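You operate a simulated robot arm through the tools that you are given. There is no shell and no other tool. Be economical: measure what you need, move in short steps, check, and stop when the job is done.

Carry out the task below with a simulated robot arm. There is one attempt and no reset: what you move stays moved.

## Task
Stack the steel fitting that says "T65" from the top of the tall cart on top of the steel fitting labelled "T30". Put the 25 yellow block from the top of the tall cart in the inside of the job box and the 20 yellow block on top of the wide bracket there. Take the yellow jig pin and leave it on the top of the screen cart. Put two of the stop blocks from the inside of the job box on the bed of the frame jig. Stack the blue carton that says "caps" from the inside of the job box on top of the blue carton marked "feet". Put the blue end cap on the bed of the frame jig. Put two of the square legs from the bare end of the drawings table on the middle of the drawings table. Put the grey carton marked "trap seals" from the front of the fixture table on the green card. Put the grey pad from the front of the fixture table in the black bucket. Do these in any order. Set down upright: square leg, grey carton.

Only the result counts: the job must be done as asked and must still hold three seconds after the hand-in. Knocking over, shifting, dropping, spilling or breaking anything else fails it. A push-on lid holds only when it is set on centred and level and pressed home; a screw cap is set on level and turned clockwise until tight.

## Robot
A 7-joint arm with a vacuum gripper on a trunk, on a base that drives. Base frame: it is fixed to the floor where the robot stands at the start and does not move with it; the origin is under the middle of the robot, x ahead of it, y to its left, z up; the surface under the hand at the start is at about z = 850. Readings come in mm, rad, newtons and seconds.
Its first joint turns from -2.601 to 2.601 rad. Places, roughly: bed of the frame jig [300, 2600, 800]; black bucket (22x22x21 cm) [-8400, 4100, 1000]; blue carton [1000, 1250, 750]; blue end cap (5x5x4 cm) [300, 1800, 800]; green card [-8500, 3750, 1000]; grey carton [-8500, 4500, 1000]; grey pad (6x9x5 cm) [-8600, 4500, 900]; inside of the job box [800, 1200, 800]; middle of the drawings table [-1000, 4200, 700]; square leg (5x5x9 cm) [-1900, 4300, 800]; steel fitting [500, 250, 1000]; stop block (5x5x4 cm) [700, 1500, 800]; top of the screen cart (40x20 cm) [420, 3660, 900]; wide bracket [500, 500, 750]; yellow block [500, 500, 750]; yellow jig pin (3x3x7 cm) [800, 1100, 800]. Payload 1.06 kg.
Tool frame: the origin (TCP) lies in the middle of the cups' lips, and z points out of the cups. The gripper has 1 cup of 24 mm across, covering 24 by 24 mm (tool x, y); the bellows give 8 mm. With the vacuum on, a cup seals on a smooth face that it is pressed against (1 to 4 N); it does not hold porous or soft things. The pull reaches 23 N.
Orientation is that of the tool frame in the base frame, as [roll, pitch, yaw] about the fixed x, y, z axes, in that order (R = Rz(yaw) Ry(pitch) Rx(roll)). With the cups facing straight down, the tool's x points along the base's -x, its y along +y and its z along -z.

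## Interface
- The arm moves only by the tool step_arm. Its argument "steps" is a list of rows, each an object of numbers (a shift or turn left out is 0, a gripper value left out holds the last): "wx", "wy", "wz": the turn, a rotation vector about the tool's x, y, z in rad; "tx", "ty", "tz": the shift along the tool's x, y, z in mm; "valve": the vacuum: 1 switches it on, -1 off. In form: [{"wx": .., "wy": .., "wz": .., "tx": .., "ty": .., "tz": .., "valve": ..}, ...]. A call has 1 to 10 rows; each row shifts and turns the commanded pose from where the row before left it, along the tool's axes as they then stand. Each row takes 0.2 s and may step no farther than 50 mm and 0.15 rad from the row before; otherwise, or with a gripper value out of range, the whole call is refused. A pose out of reach is approached as far as the arm can. The call stops where the force on the tool passes 40 N (or 10 N more than at its start, if that is more) or the arm is blocked; 0.2 s more then pass. The pull builds up within a second once a cup has sealed. Time passes only in rows, and 0.2 s behind the last, so rows that do not move give it time. It gives the time, the measured TCP pose, the force on the tool (base axes) and the pull of the vacuum at its end, in the units of the frame above (readings bear some noise), with the torque about the TCP (base axes, N m) and any sound that the robot's microphone picked up.
- Cameras (640 x 400 px; columns grow to the right, rows downward): "scene" is now at [33.5, 194.9, 1583.7]; the picture's right is [0.29, -0.96, 0.00], its down [-0.69, -0.21, -0.70] and it looks along [0.67, 0.20, -0.72] (base axes); focal length 288 px, centre (320, 200). "wrist" rides on the gripper at [78, 19, -96] in the tool frame; the picture's right is [-0.24, 0.97, 0.00], its down [-0.71, -0.17, -0.69] and it looks along [-0.67, -0.16, 0.73] (tool axes); focal length 243 px, centre (320, 200).
- camera(camera): a new picture of that camera. No time passes.
- raise_lower(by): slides the trunk up (or, below 0, down) by that many mm; the arm and the scene camera ride with it, the base frame stays. It gives what a move gives, with no picture.
- steer(legs): drives the robot by 1 to 6 legs, each [ahead, turn to the left] in mm and rad, along the robot's own axes; the way and the turn of a leg run together, so that a leg with both is an arc; at most 1500 mm and 3.142 rad a leg. The arm and the cameras ride along, it lands a little off, and it stops where it bumps. It gives what a move gives.
- aim_head(pan, tilt): turns the head with the scene camera to pan (to the left, within 2.705 rad either way) and tilt (down, from -0.506 to 1.204), counted from straight ahead of the robot. It gives what a move gives.
- measure_at(camera, pixels): for up to 12 pixels [column, row] of the newest picture of that camera ("zoom" is the newest enlarged one), the place [x, y, z] in the base frame of the surface seen there, good to about 3 mm. No time passes.
- zoom(camera, box): a new picture of the part [left, top, right, bottom] of that camera's present view, enlarged. No time passes.
- close_job(): hands the job in; it is judged then, once.

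Go step by step. Measure first, check grasps and placings, and put right what went wrong. The budget is 378 turns and 342 pictures, counting those below and the enlarged ones. Unless the task says otherwise, let go and move clear before handing in.

The tools are called after "Request:" by a JSON object that holds its "op" and its "data". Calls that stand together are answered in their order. step_arm: Moves the arm, as the interface text tells. Its arguments: {"type":"object","properties":{"steps":{"type":"array","items":{"type":"object","properties":{"wx":{"type":"number"},"wy":{"type":"number"},"wz":{"type":"number"},"tx":{"type":"number"},"ty":{"type":"number"},"tz":{"type":"number"},"valve":{"type":"number"}}}}},"required":["steps"]} The other tools are called the same way: raise_lower (by) slides the trunk up or down; steer (legs) drives the base; aim_head (pan, tilt) turns the head that bears the scene camera; camera (camera) takes a picture; measure_at (camera, pixels) gives the place of the surface under pixels of a picture; zoom (camera, box) takes an enlarged picture of a part of a camera's view; close_job () hands the job in.

At the start:

```text
time: 0.0
tcp_pos: [486.4, 446.7, 1072.5]
orientation: [3.14, 0.001, -3.141]
force: [-0.1, 0.0, -0.3]
moment: [-0.01, -0.02, 0.04]
pull: 0.1
trunk travel left (down, up): [-650.0, 60.0]
robot x, y, heading: [-0.9, 1.0, -0.005]
head pan, tilt: [0.293, 0.799]
```

scene: 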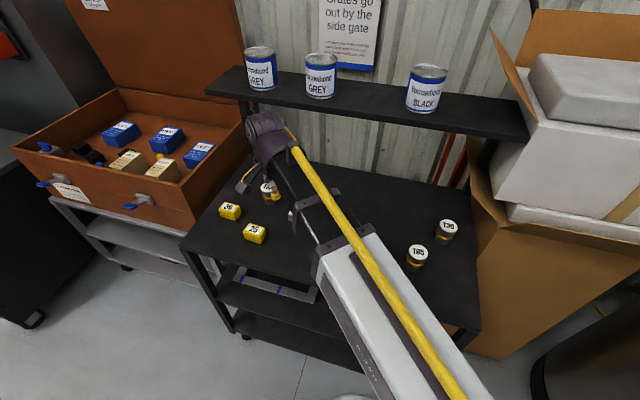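
wrist: 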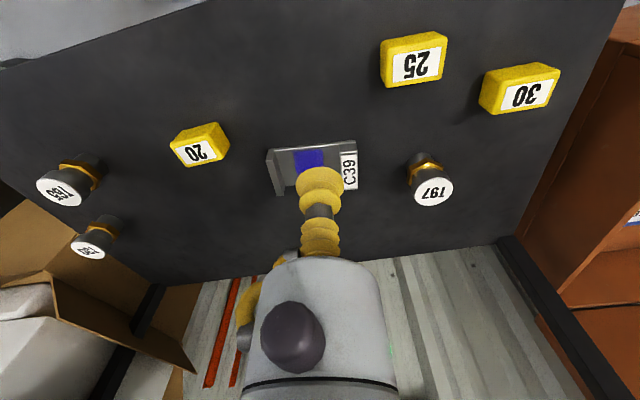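

The wrist picture shows blocks 20 (200,145), 25 (414,57), 30 (520,90), and a bracket C39 (315,165) on the tall cart. I'll zoom in to read the labels.

Request:
{"op": "zoom", "data": {"camera": "scene", "box": [180, 150, 500, 350]}}

Request:
{"op": "zoom", "data": {"camera": "scene", "box": [0, 80, 260, 240]}}

Request:
{"op": "zoom", "data": {"camera": "wrist", "box": [0, 80, 480, 280]}}

Request:
{"op": "measure_at", "data": {"camera": "wrist", "pixels": [[197, 153], [415, 66], [526, 95], [60, 189], [89, 252], [433, 190], [309, 160], [349, 167], [274, 172], [230, 180], [285, 150], [318, 146]]}}

```text
2.00 times, centred on (340, 250) of scene
```

zoom: 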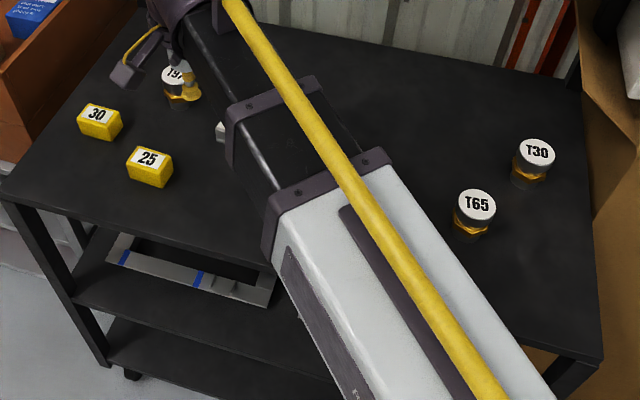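

```text
2.46 times, centred on (130, 160) of scene
```

zoom: 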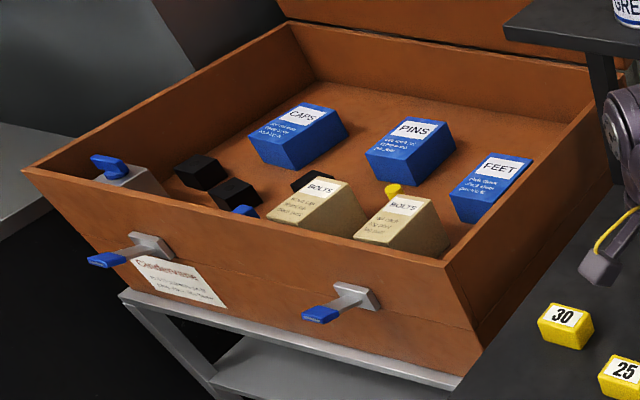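

```text
1.33 times, centred on (240, 180) of wrist
```

zoom: 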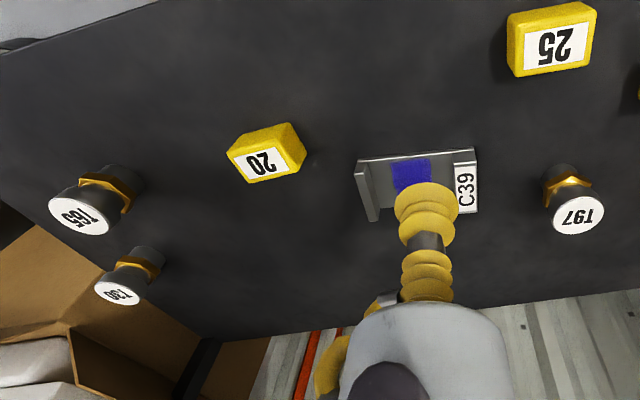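

```text
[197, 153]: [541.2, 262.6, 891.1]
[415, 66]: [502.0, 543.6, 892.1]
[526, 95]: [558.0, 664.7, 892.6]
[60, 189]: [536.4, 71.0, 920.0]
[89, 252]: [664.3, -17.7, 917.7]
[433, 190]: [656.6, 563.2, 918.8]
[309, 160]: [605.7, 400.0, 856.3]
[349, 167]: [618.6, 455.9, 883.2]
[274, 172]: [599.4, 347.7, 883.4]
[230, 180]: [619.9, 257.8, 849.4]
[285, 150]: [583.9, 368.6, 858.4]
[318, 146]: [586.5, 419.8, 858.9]
```

The C39 bracket has end flanges, and another long grey rail lies on a lower shelf in the scene view, around (265,285). I'll look at both more closely to settle which is the "wide bracket".

Request:
{"op": "zoom", "data": {"camera": "scene", "box": [190, 240, 350, 340]}}

Request:
{"op": "measure_at", "data": {"camera": "scene", "pixels": [[245, 272], [265, 284], [280, 290], [310, 296], [253, 227], [232, 207], [416, 250], [448, 223], [222, 260], [300, 310]]}}

Request:
{"op": "zoom", "data": {"camera": "wrist", "box": [240, 120, 400, 220]}}

```text
4.00 times, centred on (270, 290) of scene
```

zoom: 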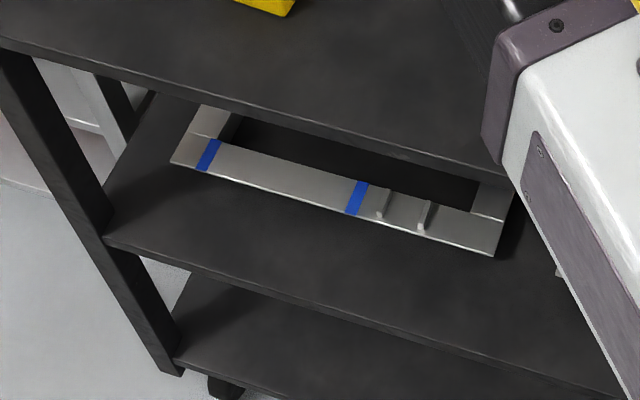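

```text
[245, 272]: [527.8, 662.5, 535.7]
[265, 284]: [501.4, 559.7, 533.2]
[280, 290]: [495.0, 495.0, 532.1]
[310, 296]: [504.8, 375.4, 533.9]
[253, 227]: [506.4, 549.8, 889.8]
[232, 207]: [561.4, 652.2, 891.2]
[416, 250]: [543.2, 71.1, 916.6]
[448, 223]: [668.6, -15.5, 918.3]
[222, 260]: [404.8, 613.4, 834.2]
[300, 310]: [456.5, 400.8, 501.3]
```

```text
4.00 times, centred on (320, 170) of wrist
```

zoom: 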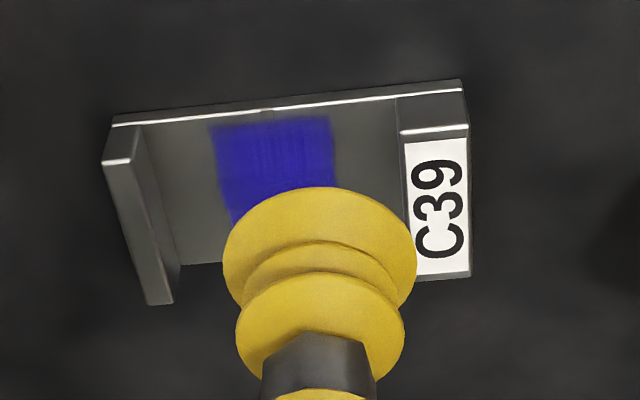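

The shelf item is a frame, so C39 (about 605,400) is the wide bracket, and T65 (540,71,918) and T30 (667,-16,918) are readable. I'll move above T65.

Request:
{"op": "step_arm", "data": {"steps": [{"tx": -6.7, "ty": -47, "tz": 12}, {"tx": -6.7, "ty": -47, "tz": 12}, {"tx": -6.7, "ty": -47, "tz": 12}, {"tx": -6.7, "ty": -47, "tz": 12}, {"tx": -6.7, "ty": -47, "tz": 12}, {"tx": -6.7, "ty": -47, "tz": 12}, {"tx": -6.7, "ty": -47, "tz": 12}, {"tx": -6.7, "ty": -47, "tz": 12}]}}

Request:
{"op": "camera", "data": {"camera": "wrist"}}

Request:
{"op": "camera", "data": {"camera": "scene"}}

```text
time: 1.8
tcp_pos: [539.6, 69.6, 975.4]
orientation: [-3.141, -0.001, -3.141]
force: [-0.2, -0.2, -0.2]
moment: [0.0, 0.0, 0.03]
pull: 0.1
trunk travel left (down, up): [-650.0, 60.0]
robot x, y, heading: [0.2, 1.2, 0.002]
head pan, tilt: [0.293, 0.799]
```

```text
334 pictures are left
```

wrist: 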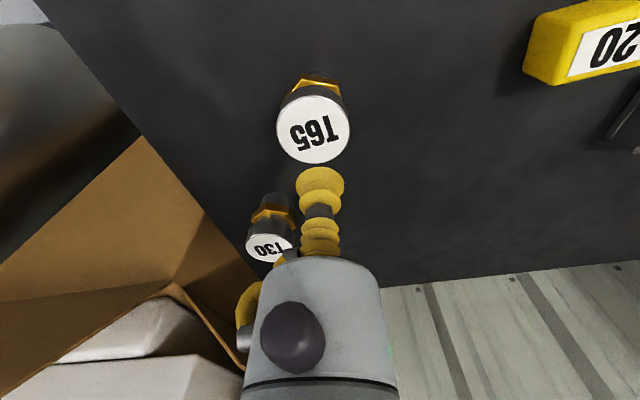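

```text
333 pictures are left
```

scene: 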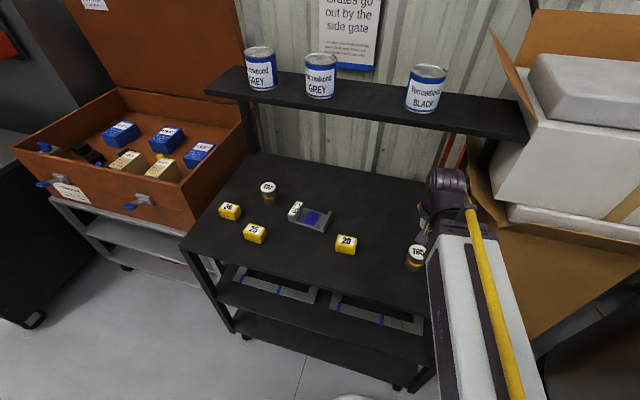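

Request:
{"op": "measure_at", "data": {"camera": "wrist", "pixels": [[313, 129], [281, 129], [345, 129], [313, 98], [313, 160], [268, 246], [250, 245], [285, 246]]}}

Request:
{"op": "zoom", "data": {"camera": "scene", "box": [250, 170, 370, 270]}}

```text
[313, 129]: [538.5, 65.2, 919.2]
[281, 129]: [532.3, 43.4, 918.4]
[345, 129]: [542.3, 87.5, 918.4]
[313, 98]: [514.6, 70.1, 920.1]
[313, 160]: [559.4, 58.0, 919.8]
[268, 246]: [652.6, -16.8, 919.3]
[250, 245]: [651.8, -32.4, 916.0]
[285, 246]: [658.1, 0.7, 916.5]
```

```text
4.00 times, centred on (310, 220) of scene
```

zoom: 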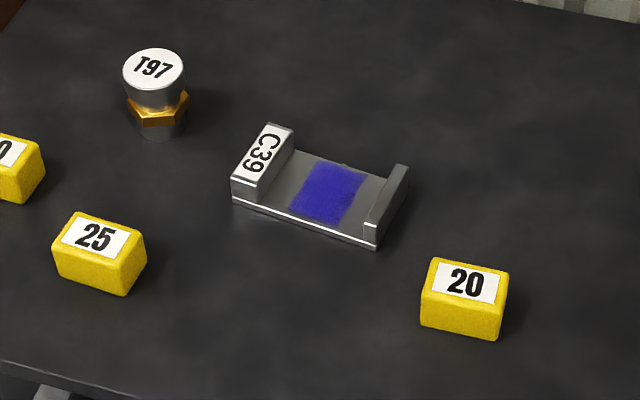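

T65's label centre is (537,65) at z 919. I'll centre over it, descend and switch the vacuum on.

Request:
{"op": "step_arm", "data": {"steps": [{"tx": 2.5, "ty": -4.6, "tz": 25, "valve": 1}, {"tz": 25}, {"tz": 8}, {"tz": 1}, {}, {}, {}]}}

```text
time: 3.4
tcp_pos: [538.1, 66.4, 917.7]
orientation: [-3.14, -0.001, 3.141]
force: [-1.1, 0.0, 3.1]
moment: [-0.04, 0.0, 0.0]
pull: 23.5
trunk travel left (down, up): [-650.0, 60.0]
robot x, y, heading: [0.7, 1.4, 0.003]
head pan, tilt: [0.293, 0.799]
```

It sealed at 23.5 pull. I'll lift and look at T30.

Request:
{"op": "step_arm", "data": {"steps": [{"tz": -10}, {"tz": -30}, {"tz": -40}, {"tz": -30}, {}]}}

Request:
{"op": "camera", "data": {"camera": "wrist"}}

Request:
{"op": "zoom", "data": {"camera": "scene", "box": [380, 160, 500, 280]}}

```text
time: 4.6
tcp_pos: [537.2, 63.9, 1026.8]
orientation: [3.141, 0.0, 3.141]
force: [-0.7, -0.1, -2.1]
moment: [-0.01, -0.02, -0.02]
pull: 22.4
trunk travel left (down, up): [-650.0, 60.0]
robot x, y, heading: [1.6, 2.2, 0.005]
head pan, tilt: [0.293, 0.799]
```

```text
331 pictures are left
```

wrist: 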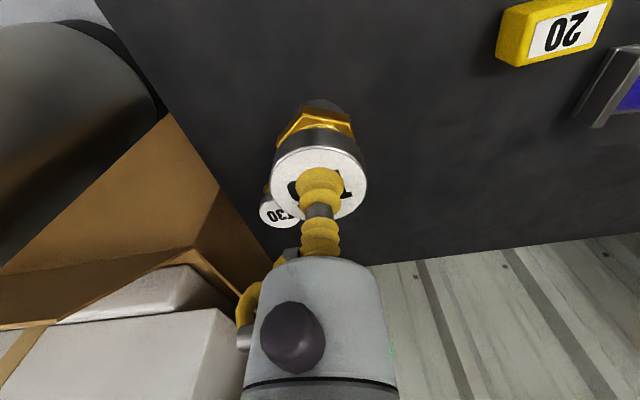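

```text
3.33 times, centred on (440, 220) of scene
```

zoom: 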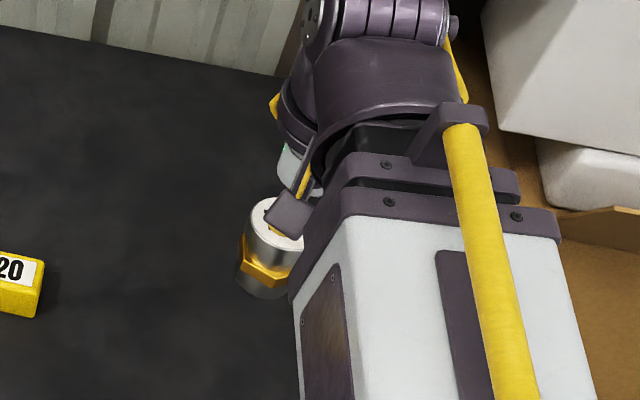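

T30 is half hidden behind the held fitting at (280,215). I'll shift sideways to get a clear view and measure it properly.

Request:
{"op": "step_arm", "data": {"steps": [{"ty": 40}, {"ty": 40}, {"ty": 30}, {}]}}

Request:
{"op": "zoom", "data": {"camera": "wrist", "box": [100, 150, 300, 275]}}

```text
time: 5.6
tcp_pos: [537.2, 175.8, 1026.5]
orientation: [-3.141, 0.002, 3.141]
force: [0.1, 0.4, -1.8]
moment: [-0.01, -0.01, 0.02]
pull: 23.2
trunk travel left (down, up): [-650.0, 60.0]
robot x, y, heading: [-0.4, -2.0, -0.003]
head pan, tilt: [0.293, 0.799]
```

```text
3.20 times, centred on (200, 212) of wrist
```

zoom: 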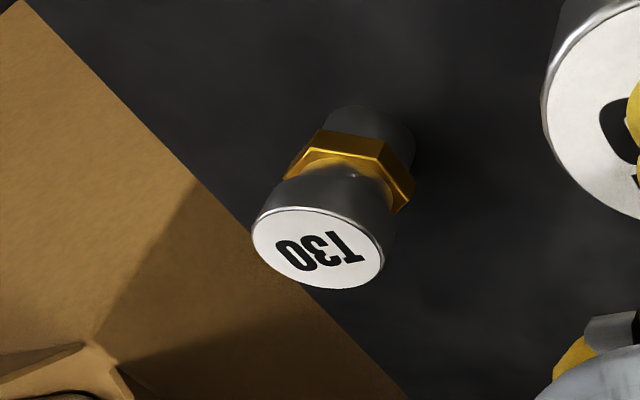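

Request:
{"op": "measure_at", "data": {"camera": "zoom", "pixels": [[318, 247], [257, 230], [380, 262], [318, 212], [318, 285], [360, 290], [275, 215], [400, 330], [150, 300], [250, 330]]}}

```text
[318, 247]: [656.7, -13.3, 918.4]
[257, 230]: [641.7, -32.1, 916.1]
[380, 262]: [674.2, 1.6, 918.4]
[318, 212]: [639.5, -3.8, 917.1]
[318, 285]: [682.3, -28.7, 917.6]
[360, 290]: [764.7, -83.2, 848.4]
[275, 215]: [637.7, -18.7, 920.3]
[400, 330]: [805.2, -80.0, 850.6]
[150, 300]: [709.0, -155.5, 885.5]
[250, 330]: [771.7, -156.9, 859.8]
```

T30's centre works out at (659,-15). I'll move the fitting above it.

Request:
{"op": "step_arm", "data": {"steps": [{"tx": -24.4, "ty": -38}, {"tx": -24.4, "ty": -38}, {"tx": -24.4, "ty": -38}, {"tx": -24.4, "ty": -38}, {"tx": -24.2, "ty": -38.8}, {}, {"tz": 20}, {}]}}

Request:
{"op": "camera", "data": {"camera": "wrist"}}

Request:
{"op": "zoom", "data": {"camera": "scene", "box": [380, 150, 500, 270]}}

```text
time: 7.4
tcp_pos: [659.2, -15.7, 1005.9]
orientation: [3.141, 0.0, -3.141]
force: [-0.1, 0.0, -1.8]
moment: [-0.03, 0.0, -0.03]
pull: 23.1
trunk travel left (down, up): [-650.0, 60.0]
robot x, y, heading: [1.9, -0.1, -0.0]
head pan, tilt: [0.293, 0.799]
```

```text
328 pictures are left
```

wrist: 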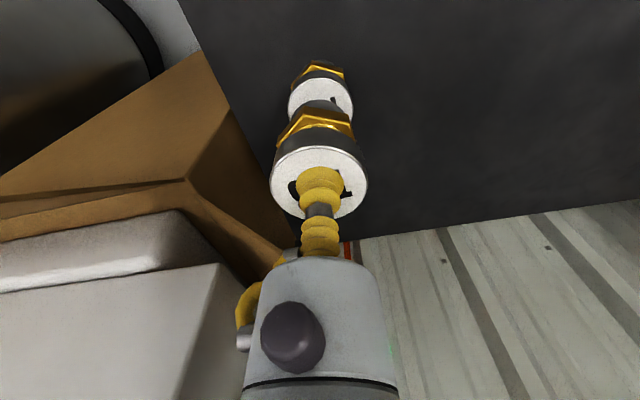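

```text
3.33 times, centred on (440, 210) of scene
```

zoom: 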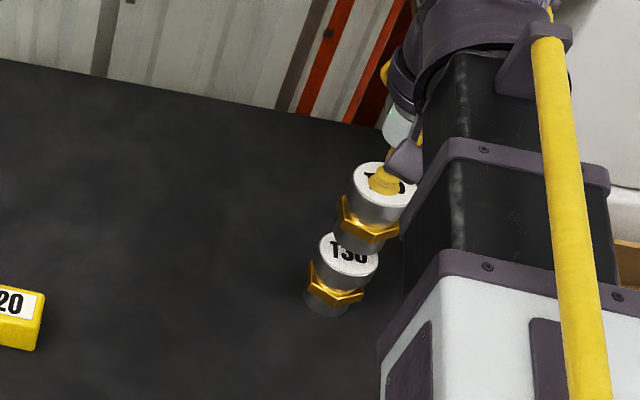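

Alignment looks right (the fitting at (320,180) sits in line above T30). I'll lower until contact.

Request:
{"op": "step_arm", "data": {"steps": [{"tz": 10}, {"tz": 5}, {"tz": 2}, {}]}}

```text
time: 8.4
tcp_pos: [659.0, -14.5, 989.4]
orientation: [-3.141, 0.001, 3.14]
force: [-0.4, -0.1, -1.6]
moment: [0.0, 0.0, -0.02]
pull: 22.4
trunk travel left (down, up): [-650.0, 60.0]
robot x, y, heading: [1.3, -0.2, 0.002]
head pan, tilt: [0.293, 0.799]
```

Request:
{"op": "step_arm", "data": {"steps": [{"tz": 2}, {"tz": 1}, {}]}}

```text
time: 9.2
tcp_pos: [658.9, -16.7, 986.3]
orientation: [-3.141, 0.0, -3.14]
force: [-0.4, 0.0, -1.2]
moment: [-0.01, 0.04, -0.03]
pull: 22.9
trunk travel left (down, up): [-650.0, 60.0]
robot x, y, heading: [-2.4, -0.2, 0.002]
head pan, tilt: [0.293, 0.799]
```

Request:
{"op": "step_arm", "data": {"steps": [{"tz": 2}, {"tz": 1}, {}]}}

Request:
{"op": "camera", "data": {"camera": "wrist"}}

```text
time: 10.0
tcp_pos: [659.0, -16.2, 984.5]
orientation: [3.141, 0.001, 3.141]
force: [1.4, 1.0, 14.8]
moment: [0.03, -0.05, -0.01]
pull: 22.6
trunk travel left (down, up): [-650.0, 60.0]
robot x, y, heading: [-1.5, 0.9, 0.002]
head pan, tilt: [0.293, 0.799]
```

```text
326 pictures are left
```

wrist: 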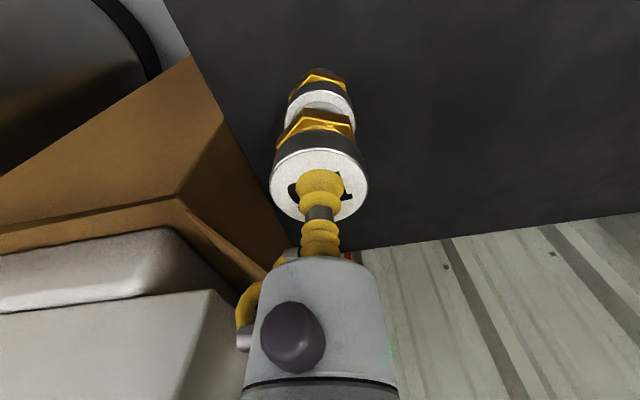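

There is firm contact (14.8 N), so the fitting is resting on T30. I'll ease up 1 mm, release and rise.

Request:
{"op": "step_arm", "data": {"steps": [{"tz": -1}, {"valve": -1}, {}, {}, {"tz": -5}, {"tz": -20}, {"tz": -40}]}}

Request:
{"op": "camera", "data": {"camera": "wrist"}}

Request:
{"op": "zoom", "data": {"camera": "scene", "box": [380, 150, 500, 270]}}

```text
time: 11.6
tcp_pos: [659.6, -15.3, 1051.3]
orientation: [-3.141, 0.0, -3.141]
force: [-0.6, 0.1, 0.1]
moment: [0.0, 0.0, 0.01]
pull: 0.0
trunk travel left (down, up): [-650.0, 60.0]
robot x, y, heading: [-3.2, -1.3, -0.001]
head pan, tilt: [0.293, 0.799]
```

```text
325 pictures are left
```

wrist: 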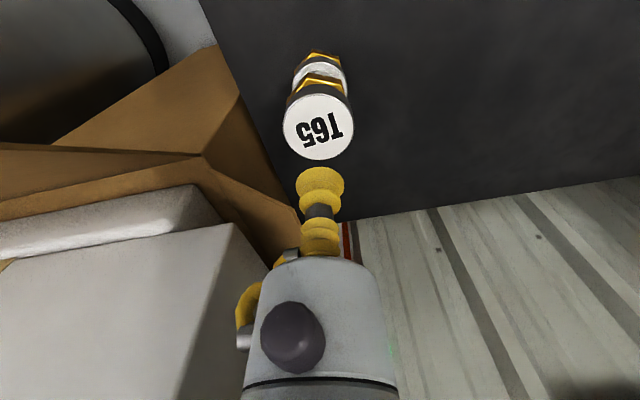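

```text
3.33 times, centred on (440, 210) of scene
```

zoom: 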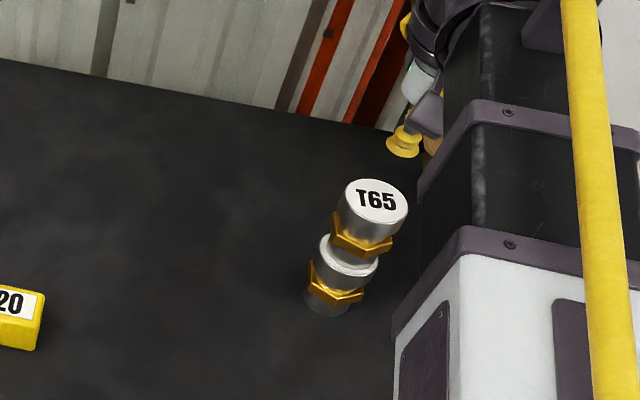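

T65 stands on T30. Next I'll move to block 20.

Request:
{"op": "step_arm", "data": {"steps": [{"tx": 10, "ty": 46}, {"tx": 16, "ty": 46, "tz": 15}, {"tx": 20, "ty": 46, "tz": 15}, {"tx": 24, "ty": 40, "tz": 15}, {"tx": 24, "ty": 40, "tz": 15}, {"tx": 24, "ty": 40, "tz": 20}, {}]}}

Request:
{"op": "camera", "data": {"camera": "wrist"}}

```text
refused: row 2 steps farther than a row can; nothing moved
```

```text
323 pictures are left
```

wrist: 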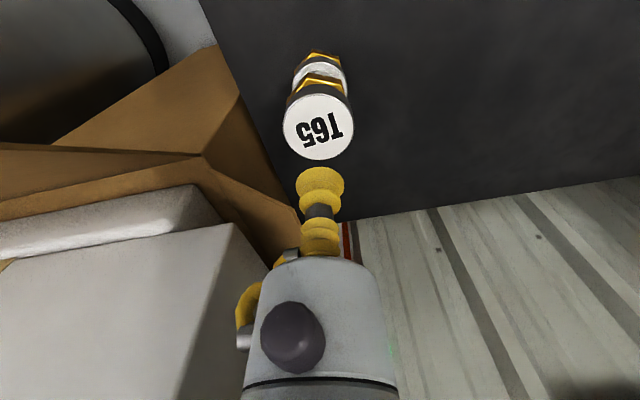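

The call was refused for step length, so I'll use smaller rows.

Request:
{"op": "step_arm", "data": {"steps": [{"tx": 16, "ty": 38}, {"tx": 16, "ty": 38, "tz": 10}, {"tx": 18, "ty": 38, "tz": 15}, {"tx": 18, "ty": 38, "tz": 15}, {"tx": 18, "ty": 38, "tz": 20}, {"tx": 18, "ty": 38, "tz": 20}, {"tx": 14, "ty": 38}, {"ty": 11}, {}]}}

Request:
{"op": "camera", "data": {"camera": "wrist"}}

```text
time: 13.6
tcp_pos: [542.0, 260.7, 971.1]
orientation: [3.141, 0.0, -3.141]
force: [-0.3, 0.6, 0.4]
moment: [-0.01, 0.01, 0.01]
pull: 0.1
trunk travel left (down, up): [-650.0, 60.0]
robot x, y, heading: [1.9, 2.7, 0.002]
head pan, tilt: [0.293, 0.799]
```

```text
322 pictures are left
```

wrist: 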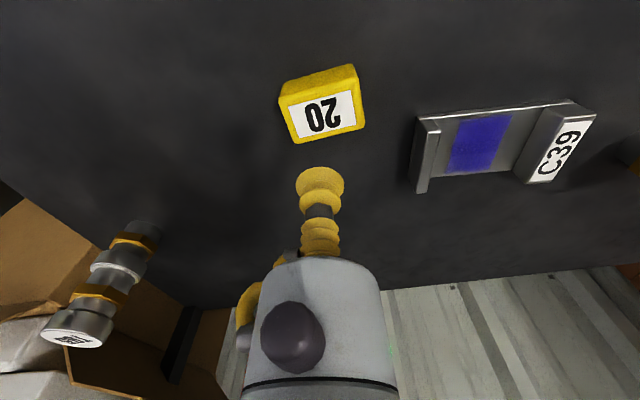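

Request:
{"op": "zoom", "data": {"camera": "wrist", "box": [260, 50, 620, 275]}}

Request:
{"op": "measure_at", "data": {"camera": "wrist", "pixels": [[323, 115], [283, 98], [352, 83], [364, 125], [297, 142], [420, 120], [417, 190], [551, 148], [437, 178], [521, 170], [460, 135], [528, 130]]}}

```text
1.78 times, centred on (440, 162) of wrist
```

zoom: 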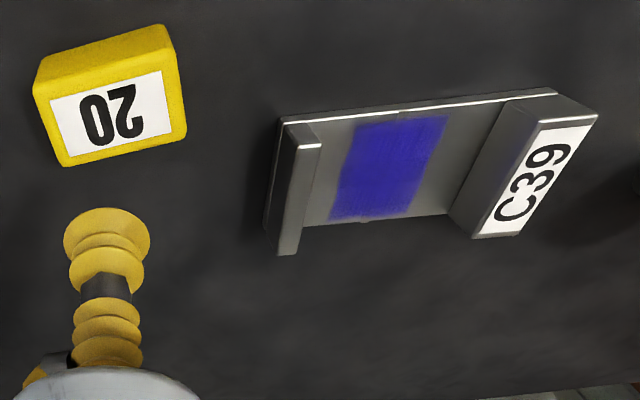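

```text
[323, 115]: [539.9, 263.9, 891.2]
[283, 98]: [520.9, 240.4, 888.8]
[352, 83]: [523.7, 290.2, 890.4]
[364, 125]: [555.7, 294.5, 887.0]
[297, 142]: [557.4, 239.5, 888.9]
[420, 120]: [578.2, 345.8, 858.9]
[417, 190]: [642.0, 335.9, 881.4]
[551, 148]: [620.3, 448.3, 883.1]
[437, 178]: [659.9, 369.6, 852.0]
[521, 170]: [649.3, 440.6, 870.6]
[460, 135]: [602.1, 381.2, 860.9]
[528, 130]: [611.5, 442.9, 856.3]
```

Request:
{"op": "measure_at", "data": {"camera": "zoom", "pixels": [[362, 127], [444, 118], [416, 208], [336, 214], [390, 165], [325, 135], [315, 210], [485, 115], [450, 205], [296, 148], [290, 245], [500, 230]]}}

```text
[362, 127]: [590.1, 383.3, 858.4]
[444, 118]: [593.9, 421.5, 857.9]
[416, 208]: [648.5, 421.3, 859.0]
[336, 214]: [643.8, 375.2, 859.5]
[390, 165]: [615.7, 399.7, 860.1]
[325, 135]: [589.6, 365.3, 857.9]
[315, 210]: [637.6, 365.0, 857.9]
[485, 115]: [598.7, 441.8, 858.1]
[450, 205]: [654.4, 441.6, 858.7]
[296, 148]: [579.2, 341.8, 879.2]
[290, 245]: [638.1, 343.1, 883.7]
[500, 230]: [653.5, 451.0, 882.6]
```

Block 20's centre is about (539,265,890), and the bracket floor (z 858) centres on (618,399). I'll pick up the block.

Request:
{"op": "step_arm", "data": {"steps": [{"tx": 3, "ty": 4.5, "tz": 40, "valve": 1}, {"tz": 35}, {"tz": 5}, {"tz": 1.5}, {}, {}, {}]}}

```text
time: 15.2
tcp_pos: [539.5, 265.9, 887.8]
orientation: [3.141, 0.001, 3.141]
force: [5.1, 0.2, 9.0]
moment: [-0.01, 0.0, -0.04]
pull: 23.5
trunk travel left (down, up): [-650.0, 60.0]
robot x, y, heading: [4.1, -1.5, -0.002]
head pan, tilt: [0.293, 0.799]
```

Request:
{"op": "step_arm", "data": {"steps": [{"tz": -10}, {"tz": -30}, {"tz": -30}, {"tx": -20, "ty": 33}, {"tx": -20, "ty": 33}, {"tx": -20, "ty": 34}, {"tx": -19, "ty": 34}, {}]}}

Request:
{"op": "camera", "data": {"camera": "wrist"}}

Request:
{"op": "zoom", "data": {"camera": "scene", "box": [250, 160, 390, 270]}}

```text
time: 17.0
tcp_pos: [615.6, 400.6, 959.1]
orientation: [3.142, 0.0, 3.141]
force: [0.9, 0.9, -1.9]
moment: [0.01, 0.02, -0.01]
pull: 23.4
trunk travel left (down, up): [-650.0, 60.0]
robot x, y, heading: [0.5, -2.4, 0.0]
head pan, tilt: [0.293, 0.799]
```

```text
320 pictures are left
```

wrist: 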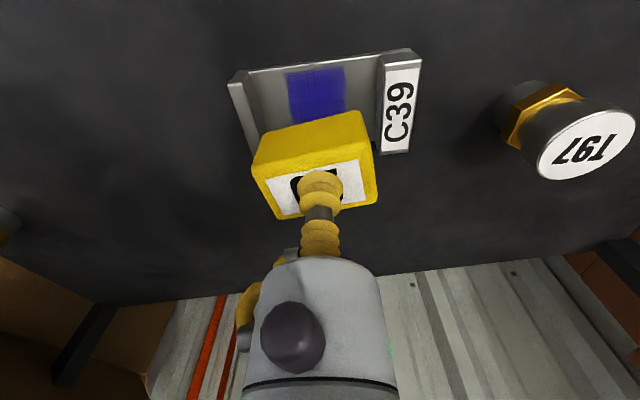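

```text
3.64 times, centred on (320, 215) of scene
```

zoom: 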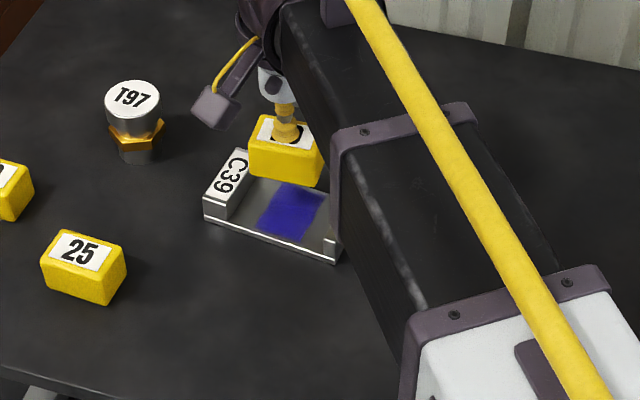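

I'll check the bracket's inner edges against the held block before lowering.

Request:
{"op": "measure_at", "data": {"camera": "wrist", "pixels": [[252, 85], [375, 70], [240, 100], [382, 100], [384, 145], [316, 90], [264, 180], [365, 195], [290, 75], [343, 70]]}}

```text
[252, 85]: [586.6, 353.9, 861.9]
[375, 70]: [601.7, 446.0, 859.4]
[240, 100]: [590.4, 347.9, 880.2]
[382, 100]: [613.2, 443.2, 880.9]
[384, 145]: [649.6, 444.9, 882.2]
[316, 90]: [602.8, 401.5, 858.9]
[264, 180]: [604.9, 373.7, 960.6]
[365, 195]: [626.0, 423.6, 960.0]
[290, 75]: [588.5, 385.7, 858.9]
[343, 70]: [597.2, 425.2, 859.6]
```

Block spans y 374–424 and the free floor is 354–444, so it fits. Lowering.

Request:
{"op": "step_arm", "data": {"steps": [{"tx": -3, "ty": -1, "tz": 30}, {"tz": 24}, {"tz": 4}, {"tz": 2}, {}]}}

```text
time: 18.2
tcp_pos: [621.0, 398.3, 898.9]
orientation: [-3.141, 0.0, -3.141]
force: [0.1, -0.4, -1.8]
moment: [-0.04, -0.02, -0.03]
pull: 23.1
trunk travel left (down, up): [-650.0, 60.0]
robot x, y, heading: [-1.1, -1.0, -0.002]
head pan, tilt: [0.293, 0.799]
```

Request:
{"op": "step_arm", "data": {"steps": [{"tz": 1.5}, {"tz": 1}, {}]}}

```text
time: 19.0
tcp_pos: [620.6, 398.8, 895.8]
orientation: [3.141, 0.002, 3.141]
force: [2.0, 1.4, 7.2]
moment: [-0.01, 0.01, -0.03]
pull: 23.3
trunk travel left (down, up): [-650.0, 60.0]
robot x, y, heading: [-0.9, -0.9, -0.001]
head pan, tilt: [0.293, 0.799]
```

Contact at 7 N. I'll release, rise, and go to block 25.

Request:
{"op": "step_arm", "data": {"steps": [{"valve": -1}, {}, {}, {"tz": -5}, {"tz": -35}, {"tz": -40}, {"tx": 29, "ty": 37}, {"tx": 29, "ty": 37}, {"tx": 29, "ty": 37}, {"tx": 29, "ty": 37}]}}

Request:
{"op": "camera", "data": {"camera": "wrist"}}

Request:
{"op": "zoom", "data": {"camera": "scene", "box": [200, 150, 400, 275]}}

```text
time: 21.2
tcp_pos: [503.6, 547.0, 976.5]
orientation: [3.141, -0.001, 3.141]
force: [0.8, 0.0, 0.8]
moment: [0.01, 0.03, 0.02]
pull: 0.0
trunk travel left (down, up): [-650.0, 60.0]
robot x, y, heading: [0.5, 0.0, -0.002]
head pan, tilt: [0.293, 0.799]
```

```text
318 pictures are left
```

wrist: 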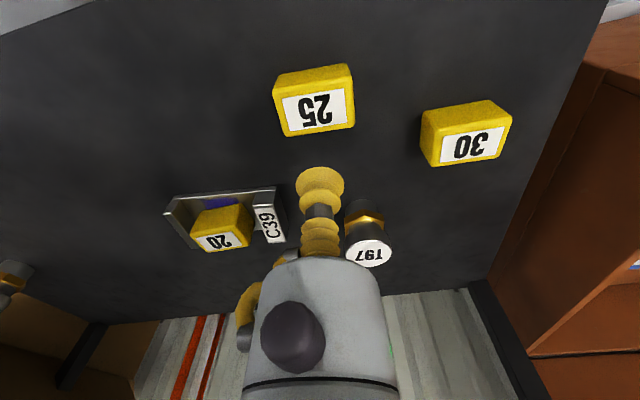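

```text
3.20 times, centred on (300, 212) of scene
```

zoom: 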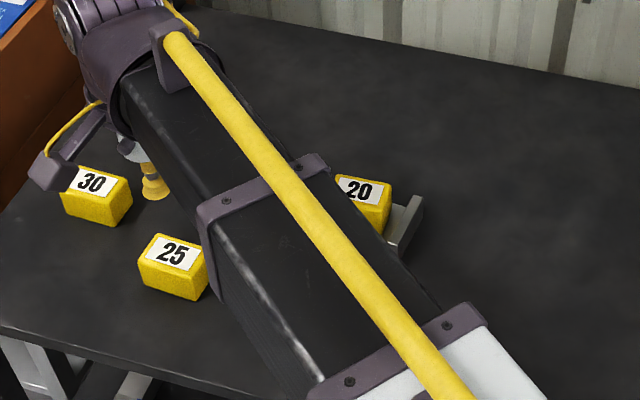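

Request:
{"op": "measure_at", "data": {"camera": "wrist", "pixels": [[278, 97], [350, 90], [355, 125], [288, 135], [318, 110], [223, 238]]}}

Request:
{"op": "zoom", "data": {"camera": "wrist", "box": [150, 170, 310, 270]}}

```text
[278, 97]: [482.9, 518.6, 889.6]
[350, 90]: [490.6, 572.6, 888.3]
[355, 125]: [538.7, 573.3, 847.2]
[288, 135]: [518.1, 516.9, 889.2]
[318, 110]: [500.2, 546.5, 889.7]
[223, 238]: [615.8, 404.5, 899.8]
```

```text
4.00 times, centred on (230, 220) of wrist
```

zoom: 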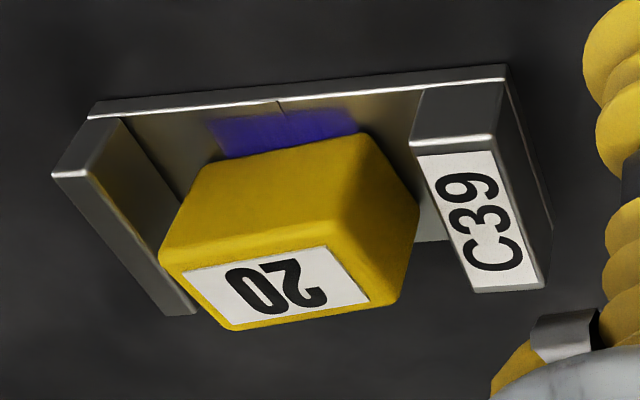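

Block 20 sits on the bracket floor. I'll pick up block 25 at (502,546,889) now.

Request:
{"op": "step_arm", "data": {"steps": [{"tx": 2, "ty": -1, "tz": 40, "valve": 1}, {"tz": 40}, {"tz": 6}, {"tz": 1.5}, {}, {}, {}]}}

```text
time: 22.8
tcp_pos: [501.6, 546.2, 887.5]
orientation: [-3.141, 0.0, -3.141]
force: [6.8, 6.2, 10.4]
moment: [0.04, -0.02, -0.02]
pull: 22.6
trunk travel left (down, up): [-650.0, 60.0]
robot x, y, heading: [0.8, -1.6, -0.001]
head pan, tilt: [0.293, 0.799]
```

Sealed. I'll lift high and look left for the drive.

Request:
{"op": "step_arm", "data": {"steps": [{"tz": -10}, {"tz": -40}, {"tz": -45}, {"tz": -45}, {"tz": -45}, {"tz": -45}]}}

Request:
{"op": "aim_head", "data": {"pan": 1.0, "tilt": 0.6}}

Request:
{"op": "camera", "data": {"camera": "scene"}}

```text
time: 24.2
tcp_pos: [502.6, 544.6, 1118.7]
orientation: [3.142, 0.001, -3.14]
force: [-0.3, -0.1, -1.4]
moment: [-0.03, -0.02, 0.0]
pull: 23.3
trunk travel left (down, up): [-650.0, 60.0]
robot x, y, heading: [-1.9, 2.3, -0.001]
head pan, tilt: [0.293, 0.799]
```

```text
time: 25.3
tcp_pos: [503.8, 545.9, 1117.9]
orientation: [3.141, 0.0, -3.14]
force: [-0.2, -1.1, -1.0]
moment: [-0.01, 0.03, -0.06]
pull: 23.9
trunk travel left (down, up): [-650.0, 60.0]
robot x, y, heading: [-0.6, -3.1, 0.0]
head pan, tilt: [1.0, 0.6]
```

```text
315 pictures are left
```

scene: 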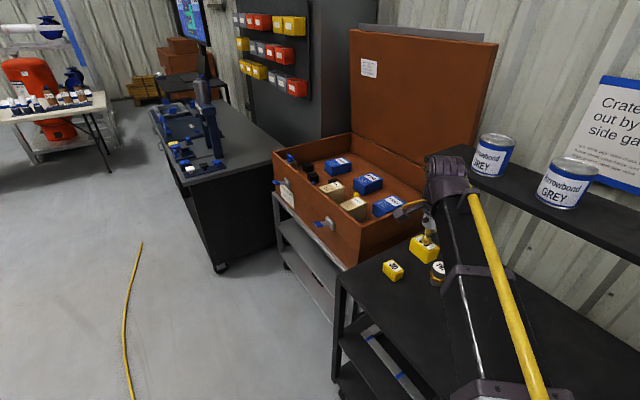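

Request:
{"op": "measure_at", "data": {"camera": "scene", "pixels": [[215, 272], [132, 320], [141, 243], [340, 262], [285, 268], [278, 160], [355, 265], [330, 345], [188, 168], [335, 165], [365, 183], [387, 205]]}}

Request:
{"op": "zoom", "data": {"camera": "scene", "box": [120, 60, 280, 180]}}

Request:
{"op": "zoom", "data": {"camera": "scene", "box": [260, 120, 440, 240]}}

```text
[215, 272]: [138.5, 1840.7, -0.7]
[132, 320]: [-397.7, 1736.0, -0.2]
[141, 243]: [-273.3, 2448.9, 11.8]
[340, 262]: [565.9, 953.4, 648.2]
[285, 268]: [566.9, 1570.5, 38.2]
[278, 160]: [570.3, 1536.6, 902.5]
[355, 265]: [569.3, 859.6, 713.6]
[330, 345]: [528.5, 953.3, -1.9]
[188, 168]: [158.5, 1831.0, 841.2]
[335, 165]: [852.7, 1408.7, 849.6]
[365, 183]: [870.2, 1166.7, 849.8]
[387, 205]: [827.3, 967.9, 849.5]
```

```text
3.33 times, centred on (200, 120) of scene
```

zoom: 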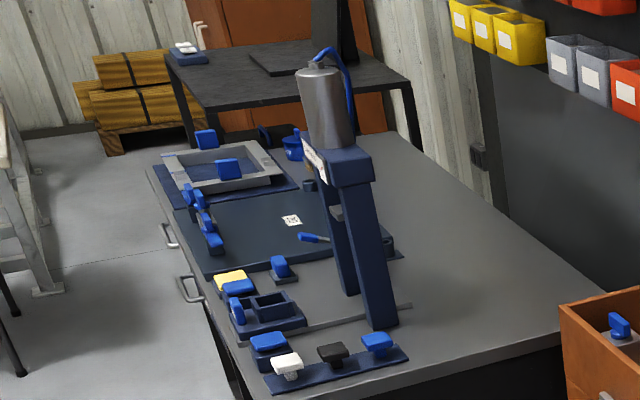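

```text
3.33 times, centred on (350, 180) of scene
```

zoom: 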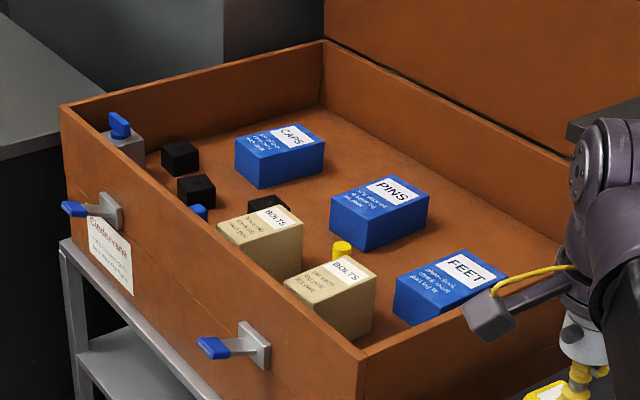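

The job box spans y 860–1540 with its front wall at x≈570 and rim at z≈902. The bench front corner is at (138,1840). I'll drive left along y, turn back, and face the box.

Request:
{"op": "steer", "data": {"legs": [[0, 1.571], [1150, 0], [0, -1.571], [110, 0]]}}

Request:
{"op": "aim_head", "data": {"pan": 0.1, "tilt": 0.75}}

Request:
{"op": "camera", "data": {"camera": "scene"}}

Request:
{"op": "camera", "data": {"camera": "wrist"}}

```text
time: 39.5
tcp_pos: [621.8, 1701.2, 1117.7]
orientation: [-3.14, 0.001, -3.139]
force: [-0.2, 0.6, -1.0]
moment: [-0.01, -0.01, 0.01]
pull: 22.4
trunk travel left (down, up): [-650.0, 60.0]
robot x, y, heading: [118.1, 1149.0, 0.006]
head pan, tilt: [1.0, 0.6]
```

```text
time: 40.8
tcp_pos: [621.8, 1701.9, 1117.8]
orientation: [-3.141, -0.001, -3.14]
force: [-0.8, -0.1, -1.5]
moment: [0.02, 0.06, 0.01]
pull: 23.0
trunk travel left (down, up): [-650.0, 60.0]
robot x, y, heading: [120.6, 1153.6, 0.002]
head pan, tilt: [0.099, 0.75]
```

```text
312 pictures are left
```

scene: 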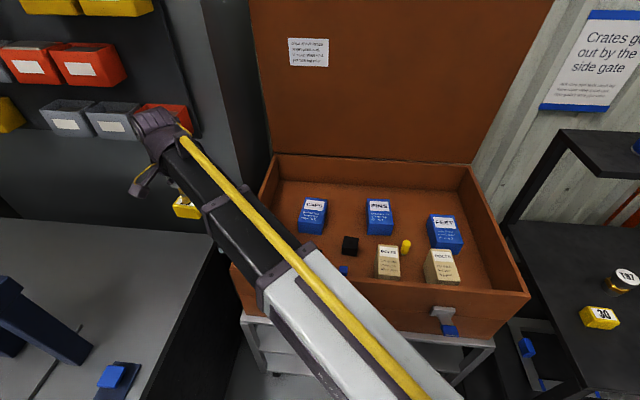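

```text
311 pictures are left
```

wrist: 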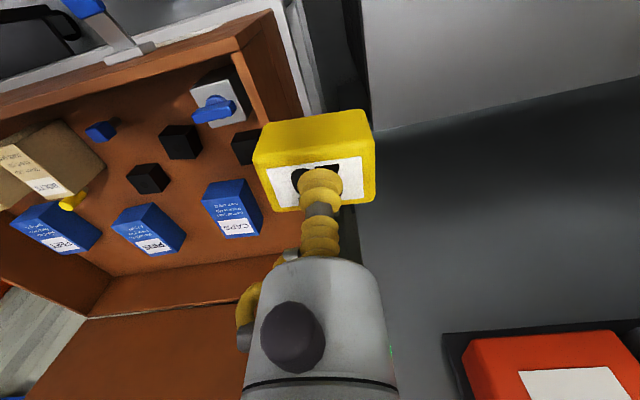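

I see the box contents from both cameras. Measuring them to find free floor and targets.

Request:
{"op": "measure_at", "data": {"camera": "scene", "pixels": [[313, 204], [378, 205], [444, 220], [349, 243], [406, 245], [388, 253], [440, 258], [345, 220], [410, 215], [350, 180], [280, 190], [420, 185]]}}

Request:
{"op": "measure_at", "data": {"camera": "wrist", "pixels": [[150, 188], [180, 135], [240, 145], [103, 130], [212, 108], [73, 200], [230, 226], [150, 245], [165, 165], [100, 160], [200, 165]]}}

Request:
{"op": "zoom", "data": {"camera": "wrist", "box": [0, 60, 320, 260]}}

```text
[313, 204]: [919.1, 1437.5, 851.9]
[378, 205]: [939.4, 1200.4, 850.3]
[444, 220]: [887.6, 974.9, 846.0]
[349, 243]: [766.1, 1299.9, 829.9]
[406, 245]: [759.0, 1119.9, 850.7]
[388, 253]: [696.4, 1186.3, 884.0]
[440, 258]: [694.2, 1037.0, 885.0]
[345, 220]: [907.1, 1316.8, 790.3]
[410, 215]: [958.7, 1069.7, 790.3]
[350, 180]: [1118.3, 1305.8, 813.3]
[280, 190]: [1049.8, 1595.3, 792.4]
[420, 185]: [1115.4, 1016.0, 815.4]
```

```text
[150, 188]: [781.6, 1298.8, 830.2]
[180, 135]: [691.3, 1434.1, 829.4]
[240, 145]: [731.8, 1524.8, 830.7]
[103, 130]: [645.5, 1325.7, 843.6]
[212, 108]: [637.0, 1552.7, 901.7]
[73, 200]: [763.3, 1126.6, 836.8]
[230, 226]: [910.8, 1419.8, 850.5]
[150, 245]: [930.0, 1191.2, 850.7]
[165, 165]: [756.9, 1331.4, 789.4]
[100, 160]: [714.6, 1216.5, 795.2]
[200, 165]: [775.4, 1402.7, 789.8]
```

```text
2.00 times, centred on (160, 160) of wrist
```

zoom: 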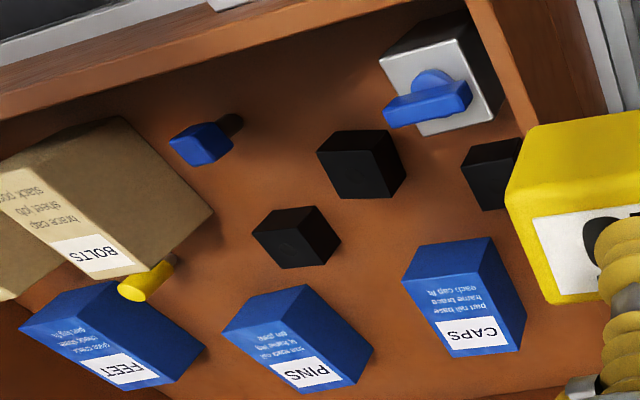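

Floor is z 790. Block 25 can go at about (950,1313) between PINS and CAPS. I'll move over there.

Request:
{"op": "step_arm", "data": {"steps": [{"tx": -30, "ty": -36}, {"tx": -30, "ty": -36}, {"tx": -30, "ty": -36}, {"tx": -30, "ty": -36}, {"tx": -30, "ty": -36}, {"tx": -30, "ty": -36}, {"tx": -30, "ty": -36}, {"tx": -30, "ty": -36}, {"tx": -30, "ty": -36}, {"tx": -30, "ty": -36}]}}

Request:
{"op": "step_arm", "data": {"steps": [{"tx": -28, "ty": -29}, {"tz": 40}, {"tz": 40}, {"tz": 40}, {"tz": 40}, {}]}}

Request:
{"op": "camera", "data": {"camera": "wrist"}}

Request:
{"op": "camera", "data": {"camera": "scene"}}

```text
time: 43.0
tcp_pos: [923.1, 1339.7, 1118.1]
orientation: [3.141, 0.001, -3.14]
force: [0.7, -0.3, -0.3]
moment: [0.01, 0.02, 0.01]
pull: 22.5
trunk travel left (down, up): [-650.0, 60.0]
robot x, y, heading: [120.9, 1156.5, 0.005]
head pan, tilt: [0.099, 0.75]
```

```text
time: 44.4
tcp_pos: [950.6, 1311.2, 958.7]
orientation: [3.141, 0.0, -3.141]
force: [0.5, -0.3, -1.2]
moment: [0.02, 0.01, 0.0]
pull: 22.9
trunk travel left (down, up): [-650.0, 60.0]
robot x, y, heading: [117.2, 1152.4, 0.001]
head pan, tilt: [0.099, 0.75]
```

```text
309 pictures are left
```

wrist: 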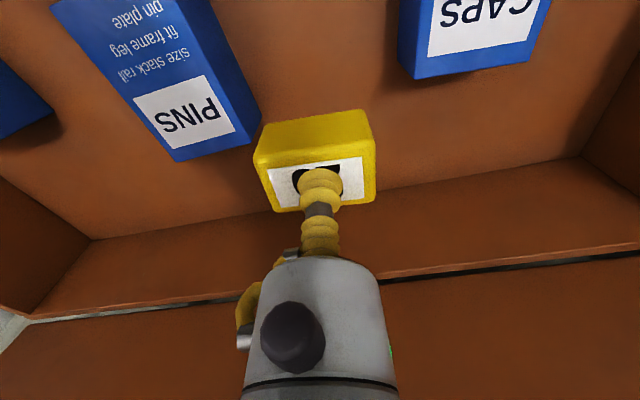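

```text
308 pictures are left
```

scene: 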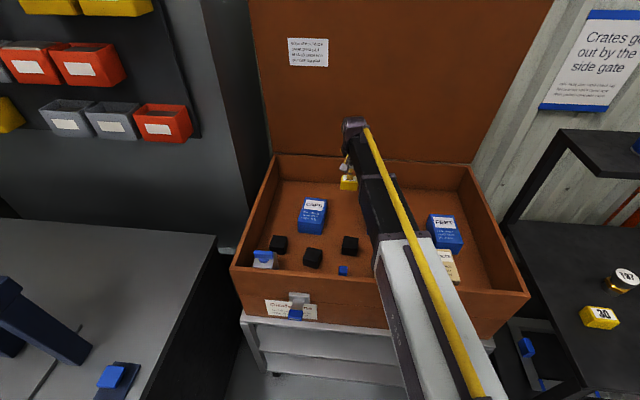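

The spot is clear. Lowering towards the floor.

Request:
{"op": "step_arm", "data": {"steps": [{"ty": 10, "tz": 30}, {"tz": 30}, {"tz": 30}, {"tz": 25}, {"tz": 8}, {}]}}

Request:
{"op": "step_arm", "data": {"steps": [{"tz": 3}, {"tz": 2}, {}]}}

```text
time: 45.8
tcp_pos: [949.8, 1321.6, 835.4]
orientation: [-3.141, 0.002, 3.142]
force: [0.2, -0.6, -1.3]
moment: [0.01, -0.02, -0.06]
pull: 22.8
trunk travel left (down, up): [-650.0, 60.0]
robot x, y, heading: [118.1, 1157.9, 0.004]
head pan, tilt: [0.099, 0.75]
```

```text
time: 46.5
tcp_pos: [951.2, 1321.0, 830.1]
orientation: [3.14, 0.002, -3.14]
force: [0.3, -0.3, 3.4]
moment: [-0.01, -0.01, 0.0]
pull: 22.9
trunk travel left (down, up): [-650.0, 60.0]
robot x, y, heading: [123.4, 1157.0, -0.002]
head pan, tilt: [0.099, 0.75]
```

Contact. I'll release, rise and shift toward CAPS.

Request:
{"op": "step_arm", "data": {"steps": [{"valve": -1}, {}, {}, {"tz": -5}, {"tz": -30}, {"tz": -45}, {"tz": -45}, {"tx": 18, "ty": 38}, {"tx": 18, "ty": 38}, {"tx": 9, "ty": 20}]}}

Request:
{"op": "camera", "data": {"camera": "wrist"}}

Request:
{"op": "camera", "data": {"camera": "scene"}}

```text
time: 48.8
tcp_pos: [906.6, 1418.0, 954.7]
orientation: [3.141, 0.0, -3.141]
force: [-0.5, -0.1, -0.1]
moment: [0.0, 0.0, 0.03]
pull: 0.0
trunk travel left (down, up): [-650.0, 60.0]
robot x, y, heading: [118.7, 1157.0, 0.006]
head pan, tilt: [0.099, 0.75]
```

```text
307 pictures are left
```

wrist: 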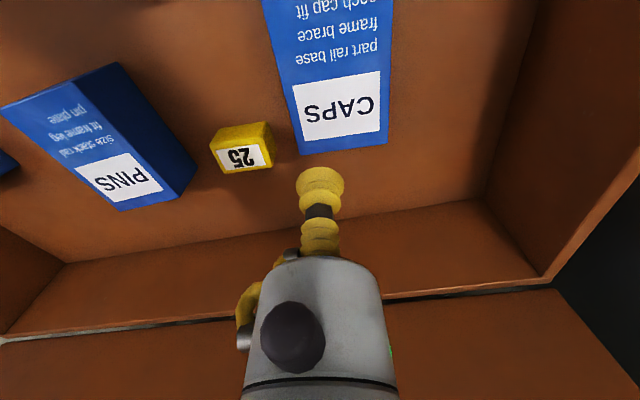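

```text
306 pictures are left
```

scene: 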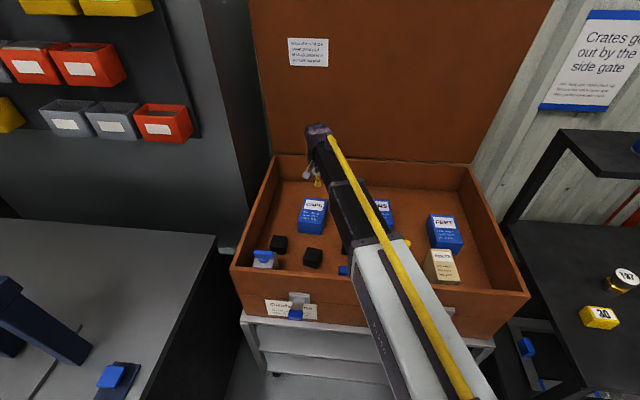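

Request:
{"op": "zoom", "data": {"camera": "scene", "box": [270, 180, 360, 240]}}

Request:
{"op": "measure_at", "data": {"camera": "wrist", "pixels": [[302, 152], [386, 142], [340, 105], [268, 10], [388, 10]]}}

Request:
{"op": "zoom", "data": {"camera": "scene", "box": [410, 195, 500, 255]}}

```text
6.67 times, centred on (315, 210) of scene
```

zoom: 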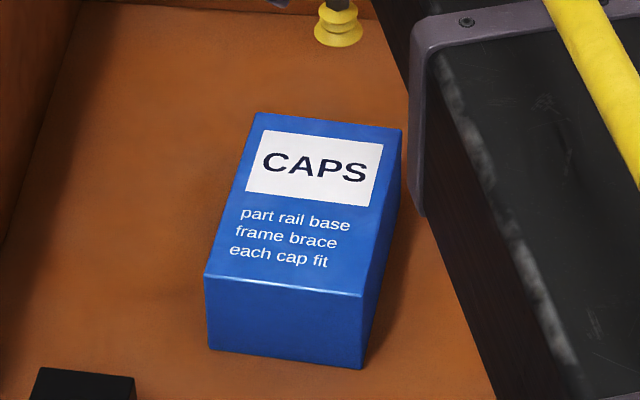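

```text
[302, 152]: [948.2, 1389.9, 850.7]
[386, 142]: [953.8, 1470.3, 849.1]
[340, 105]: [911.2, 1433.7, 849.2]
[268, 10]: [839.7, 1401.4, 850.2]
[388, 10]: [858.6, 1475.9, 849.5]
```

```text
6.67 times, centred on (455, 225) of scene
```

zoom: 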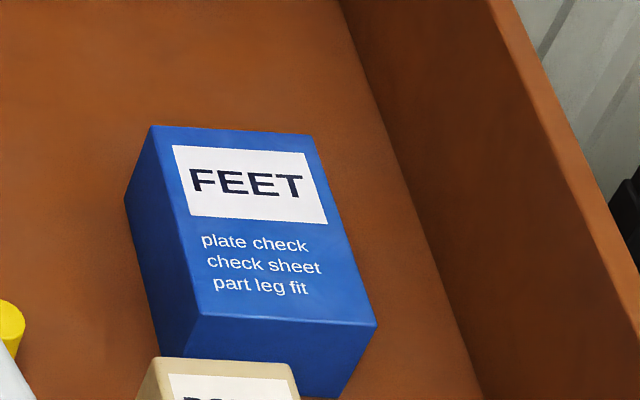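

Request:
{"op": "measure_at", "data": {"camera": "zoom", "pixels": [[152, 130], [311, 138], [372, 322], [200, 312], [255, 225]]}}

Request:
{"op": "measure_at", "data": {"camera": "scene", "pixels": [[309, 198], [329.5, 200], [324, 224], [301.5, 221], [316, 211]]}}

```text
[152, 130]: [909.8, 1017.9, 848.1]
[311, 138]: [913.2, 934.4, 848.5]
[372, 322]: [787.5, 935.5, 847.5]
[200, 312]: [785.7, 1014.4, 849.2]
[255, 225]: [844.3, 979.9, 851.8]
```

```text
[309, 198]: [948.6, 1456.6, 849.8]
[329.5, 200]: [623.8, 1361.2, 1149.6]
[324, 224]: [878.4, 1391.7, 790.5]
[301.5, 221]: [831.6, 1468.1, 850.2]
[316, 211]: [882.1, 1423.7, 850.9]
```

CAPS centre is about (889,1435), turned about -0.09 rad; FEET centre is (849,976), square. I'll pick up CAPS.

Request:
{"op": "step_arm", "data": {"steps": [{"tx": 18, "ty": 17.5, "tz": 40, "valve": 1}, {"tz": 40}, {"tz": 18}, {"tz": 6}, {"tz": 2}, {}, {}, {}]}}

```text
time: 50.5
tcp_pos: [887.2, 1436.5, 850.6]
orientation: [-3.14, -0.001, -3.14]
force: [2.7, 0.9, 7.1]
moment: [-0.01, 0.01, -0.04]
pull: 22.9
trunk travel left (down, up): [-650.0, 60.0]
robot x, y, heading: [119.7, 1153.3, 0.001]
head pan, tilt: [0.099, 0.75]
```

Sealed. I'll lift and carry it over toward FEET, turning it 0.09 rad on the way.

Request:
{"op": "step_arm", "data": {"steps": [{"tz": -10}, {"tz": -40}, {"tz": -45}, {"tz": -45}, {"wz": -0.09}, {}]}}

Request:
{"op": "camera", "data": {"camera": "wrist"}}

```text
time: 52.0
tcp_pos: [888.1, 1436.0, 989.7]
orientation: [-3.141, -0.002, -3.049]
force: [-0.5, 0.2, -1.9]
moment: [-0.02, 0.02, 0.0]
pull: 22.1
trunk travel left (down, up): [-650.0, 60.0]
robot x, y, heading: [116.8, 1153.7, 0.007]
head pan, tilt: [0.099, 0.75]
```

```text
303 pictures are left
```

wrist: 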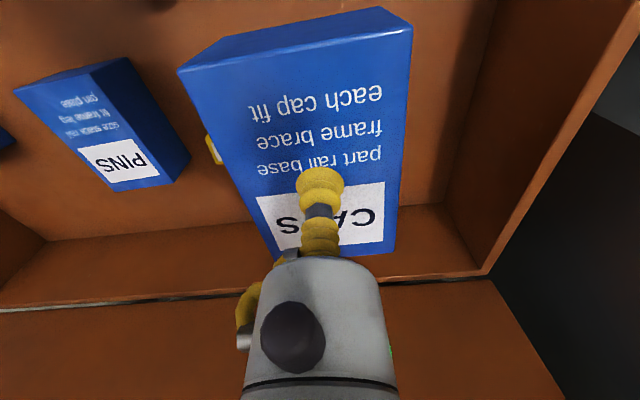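

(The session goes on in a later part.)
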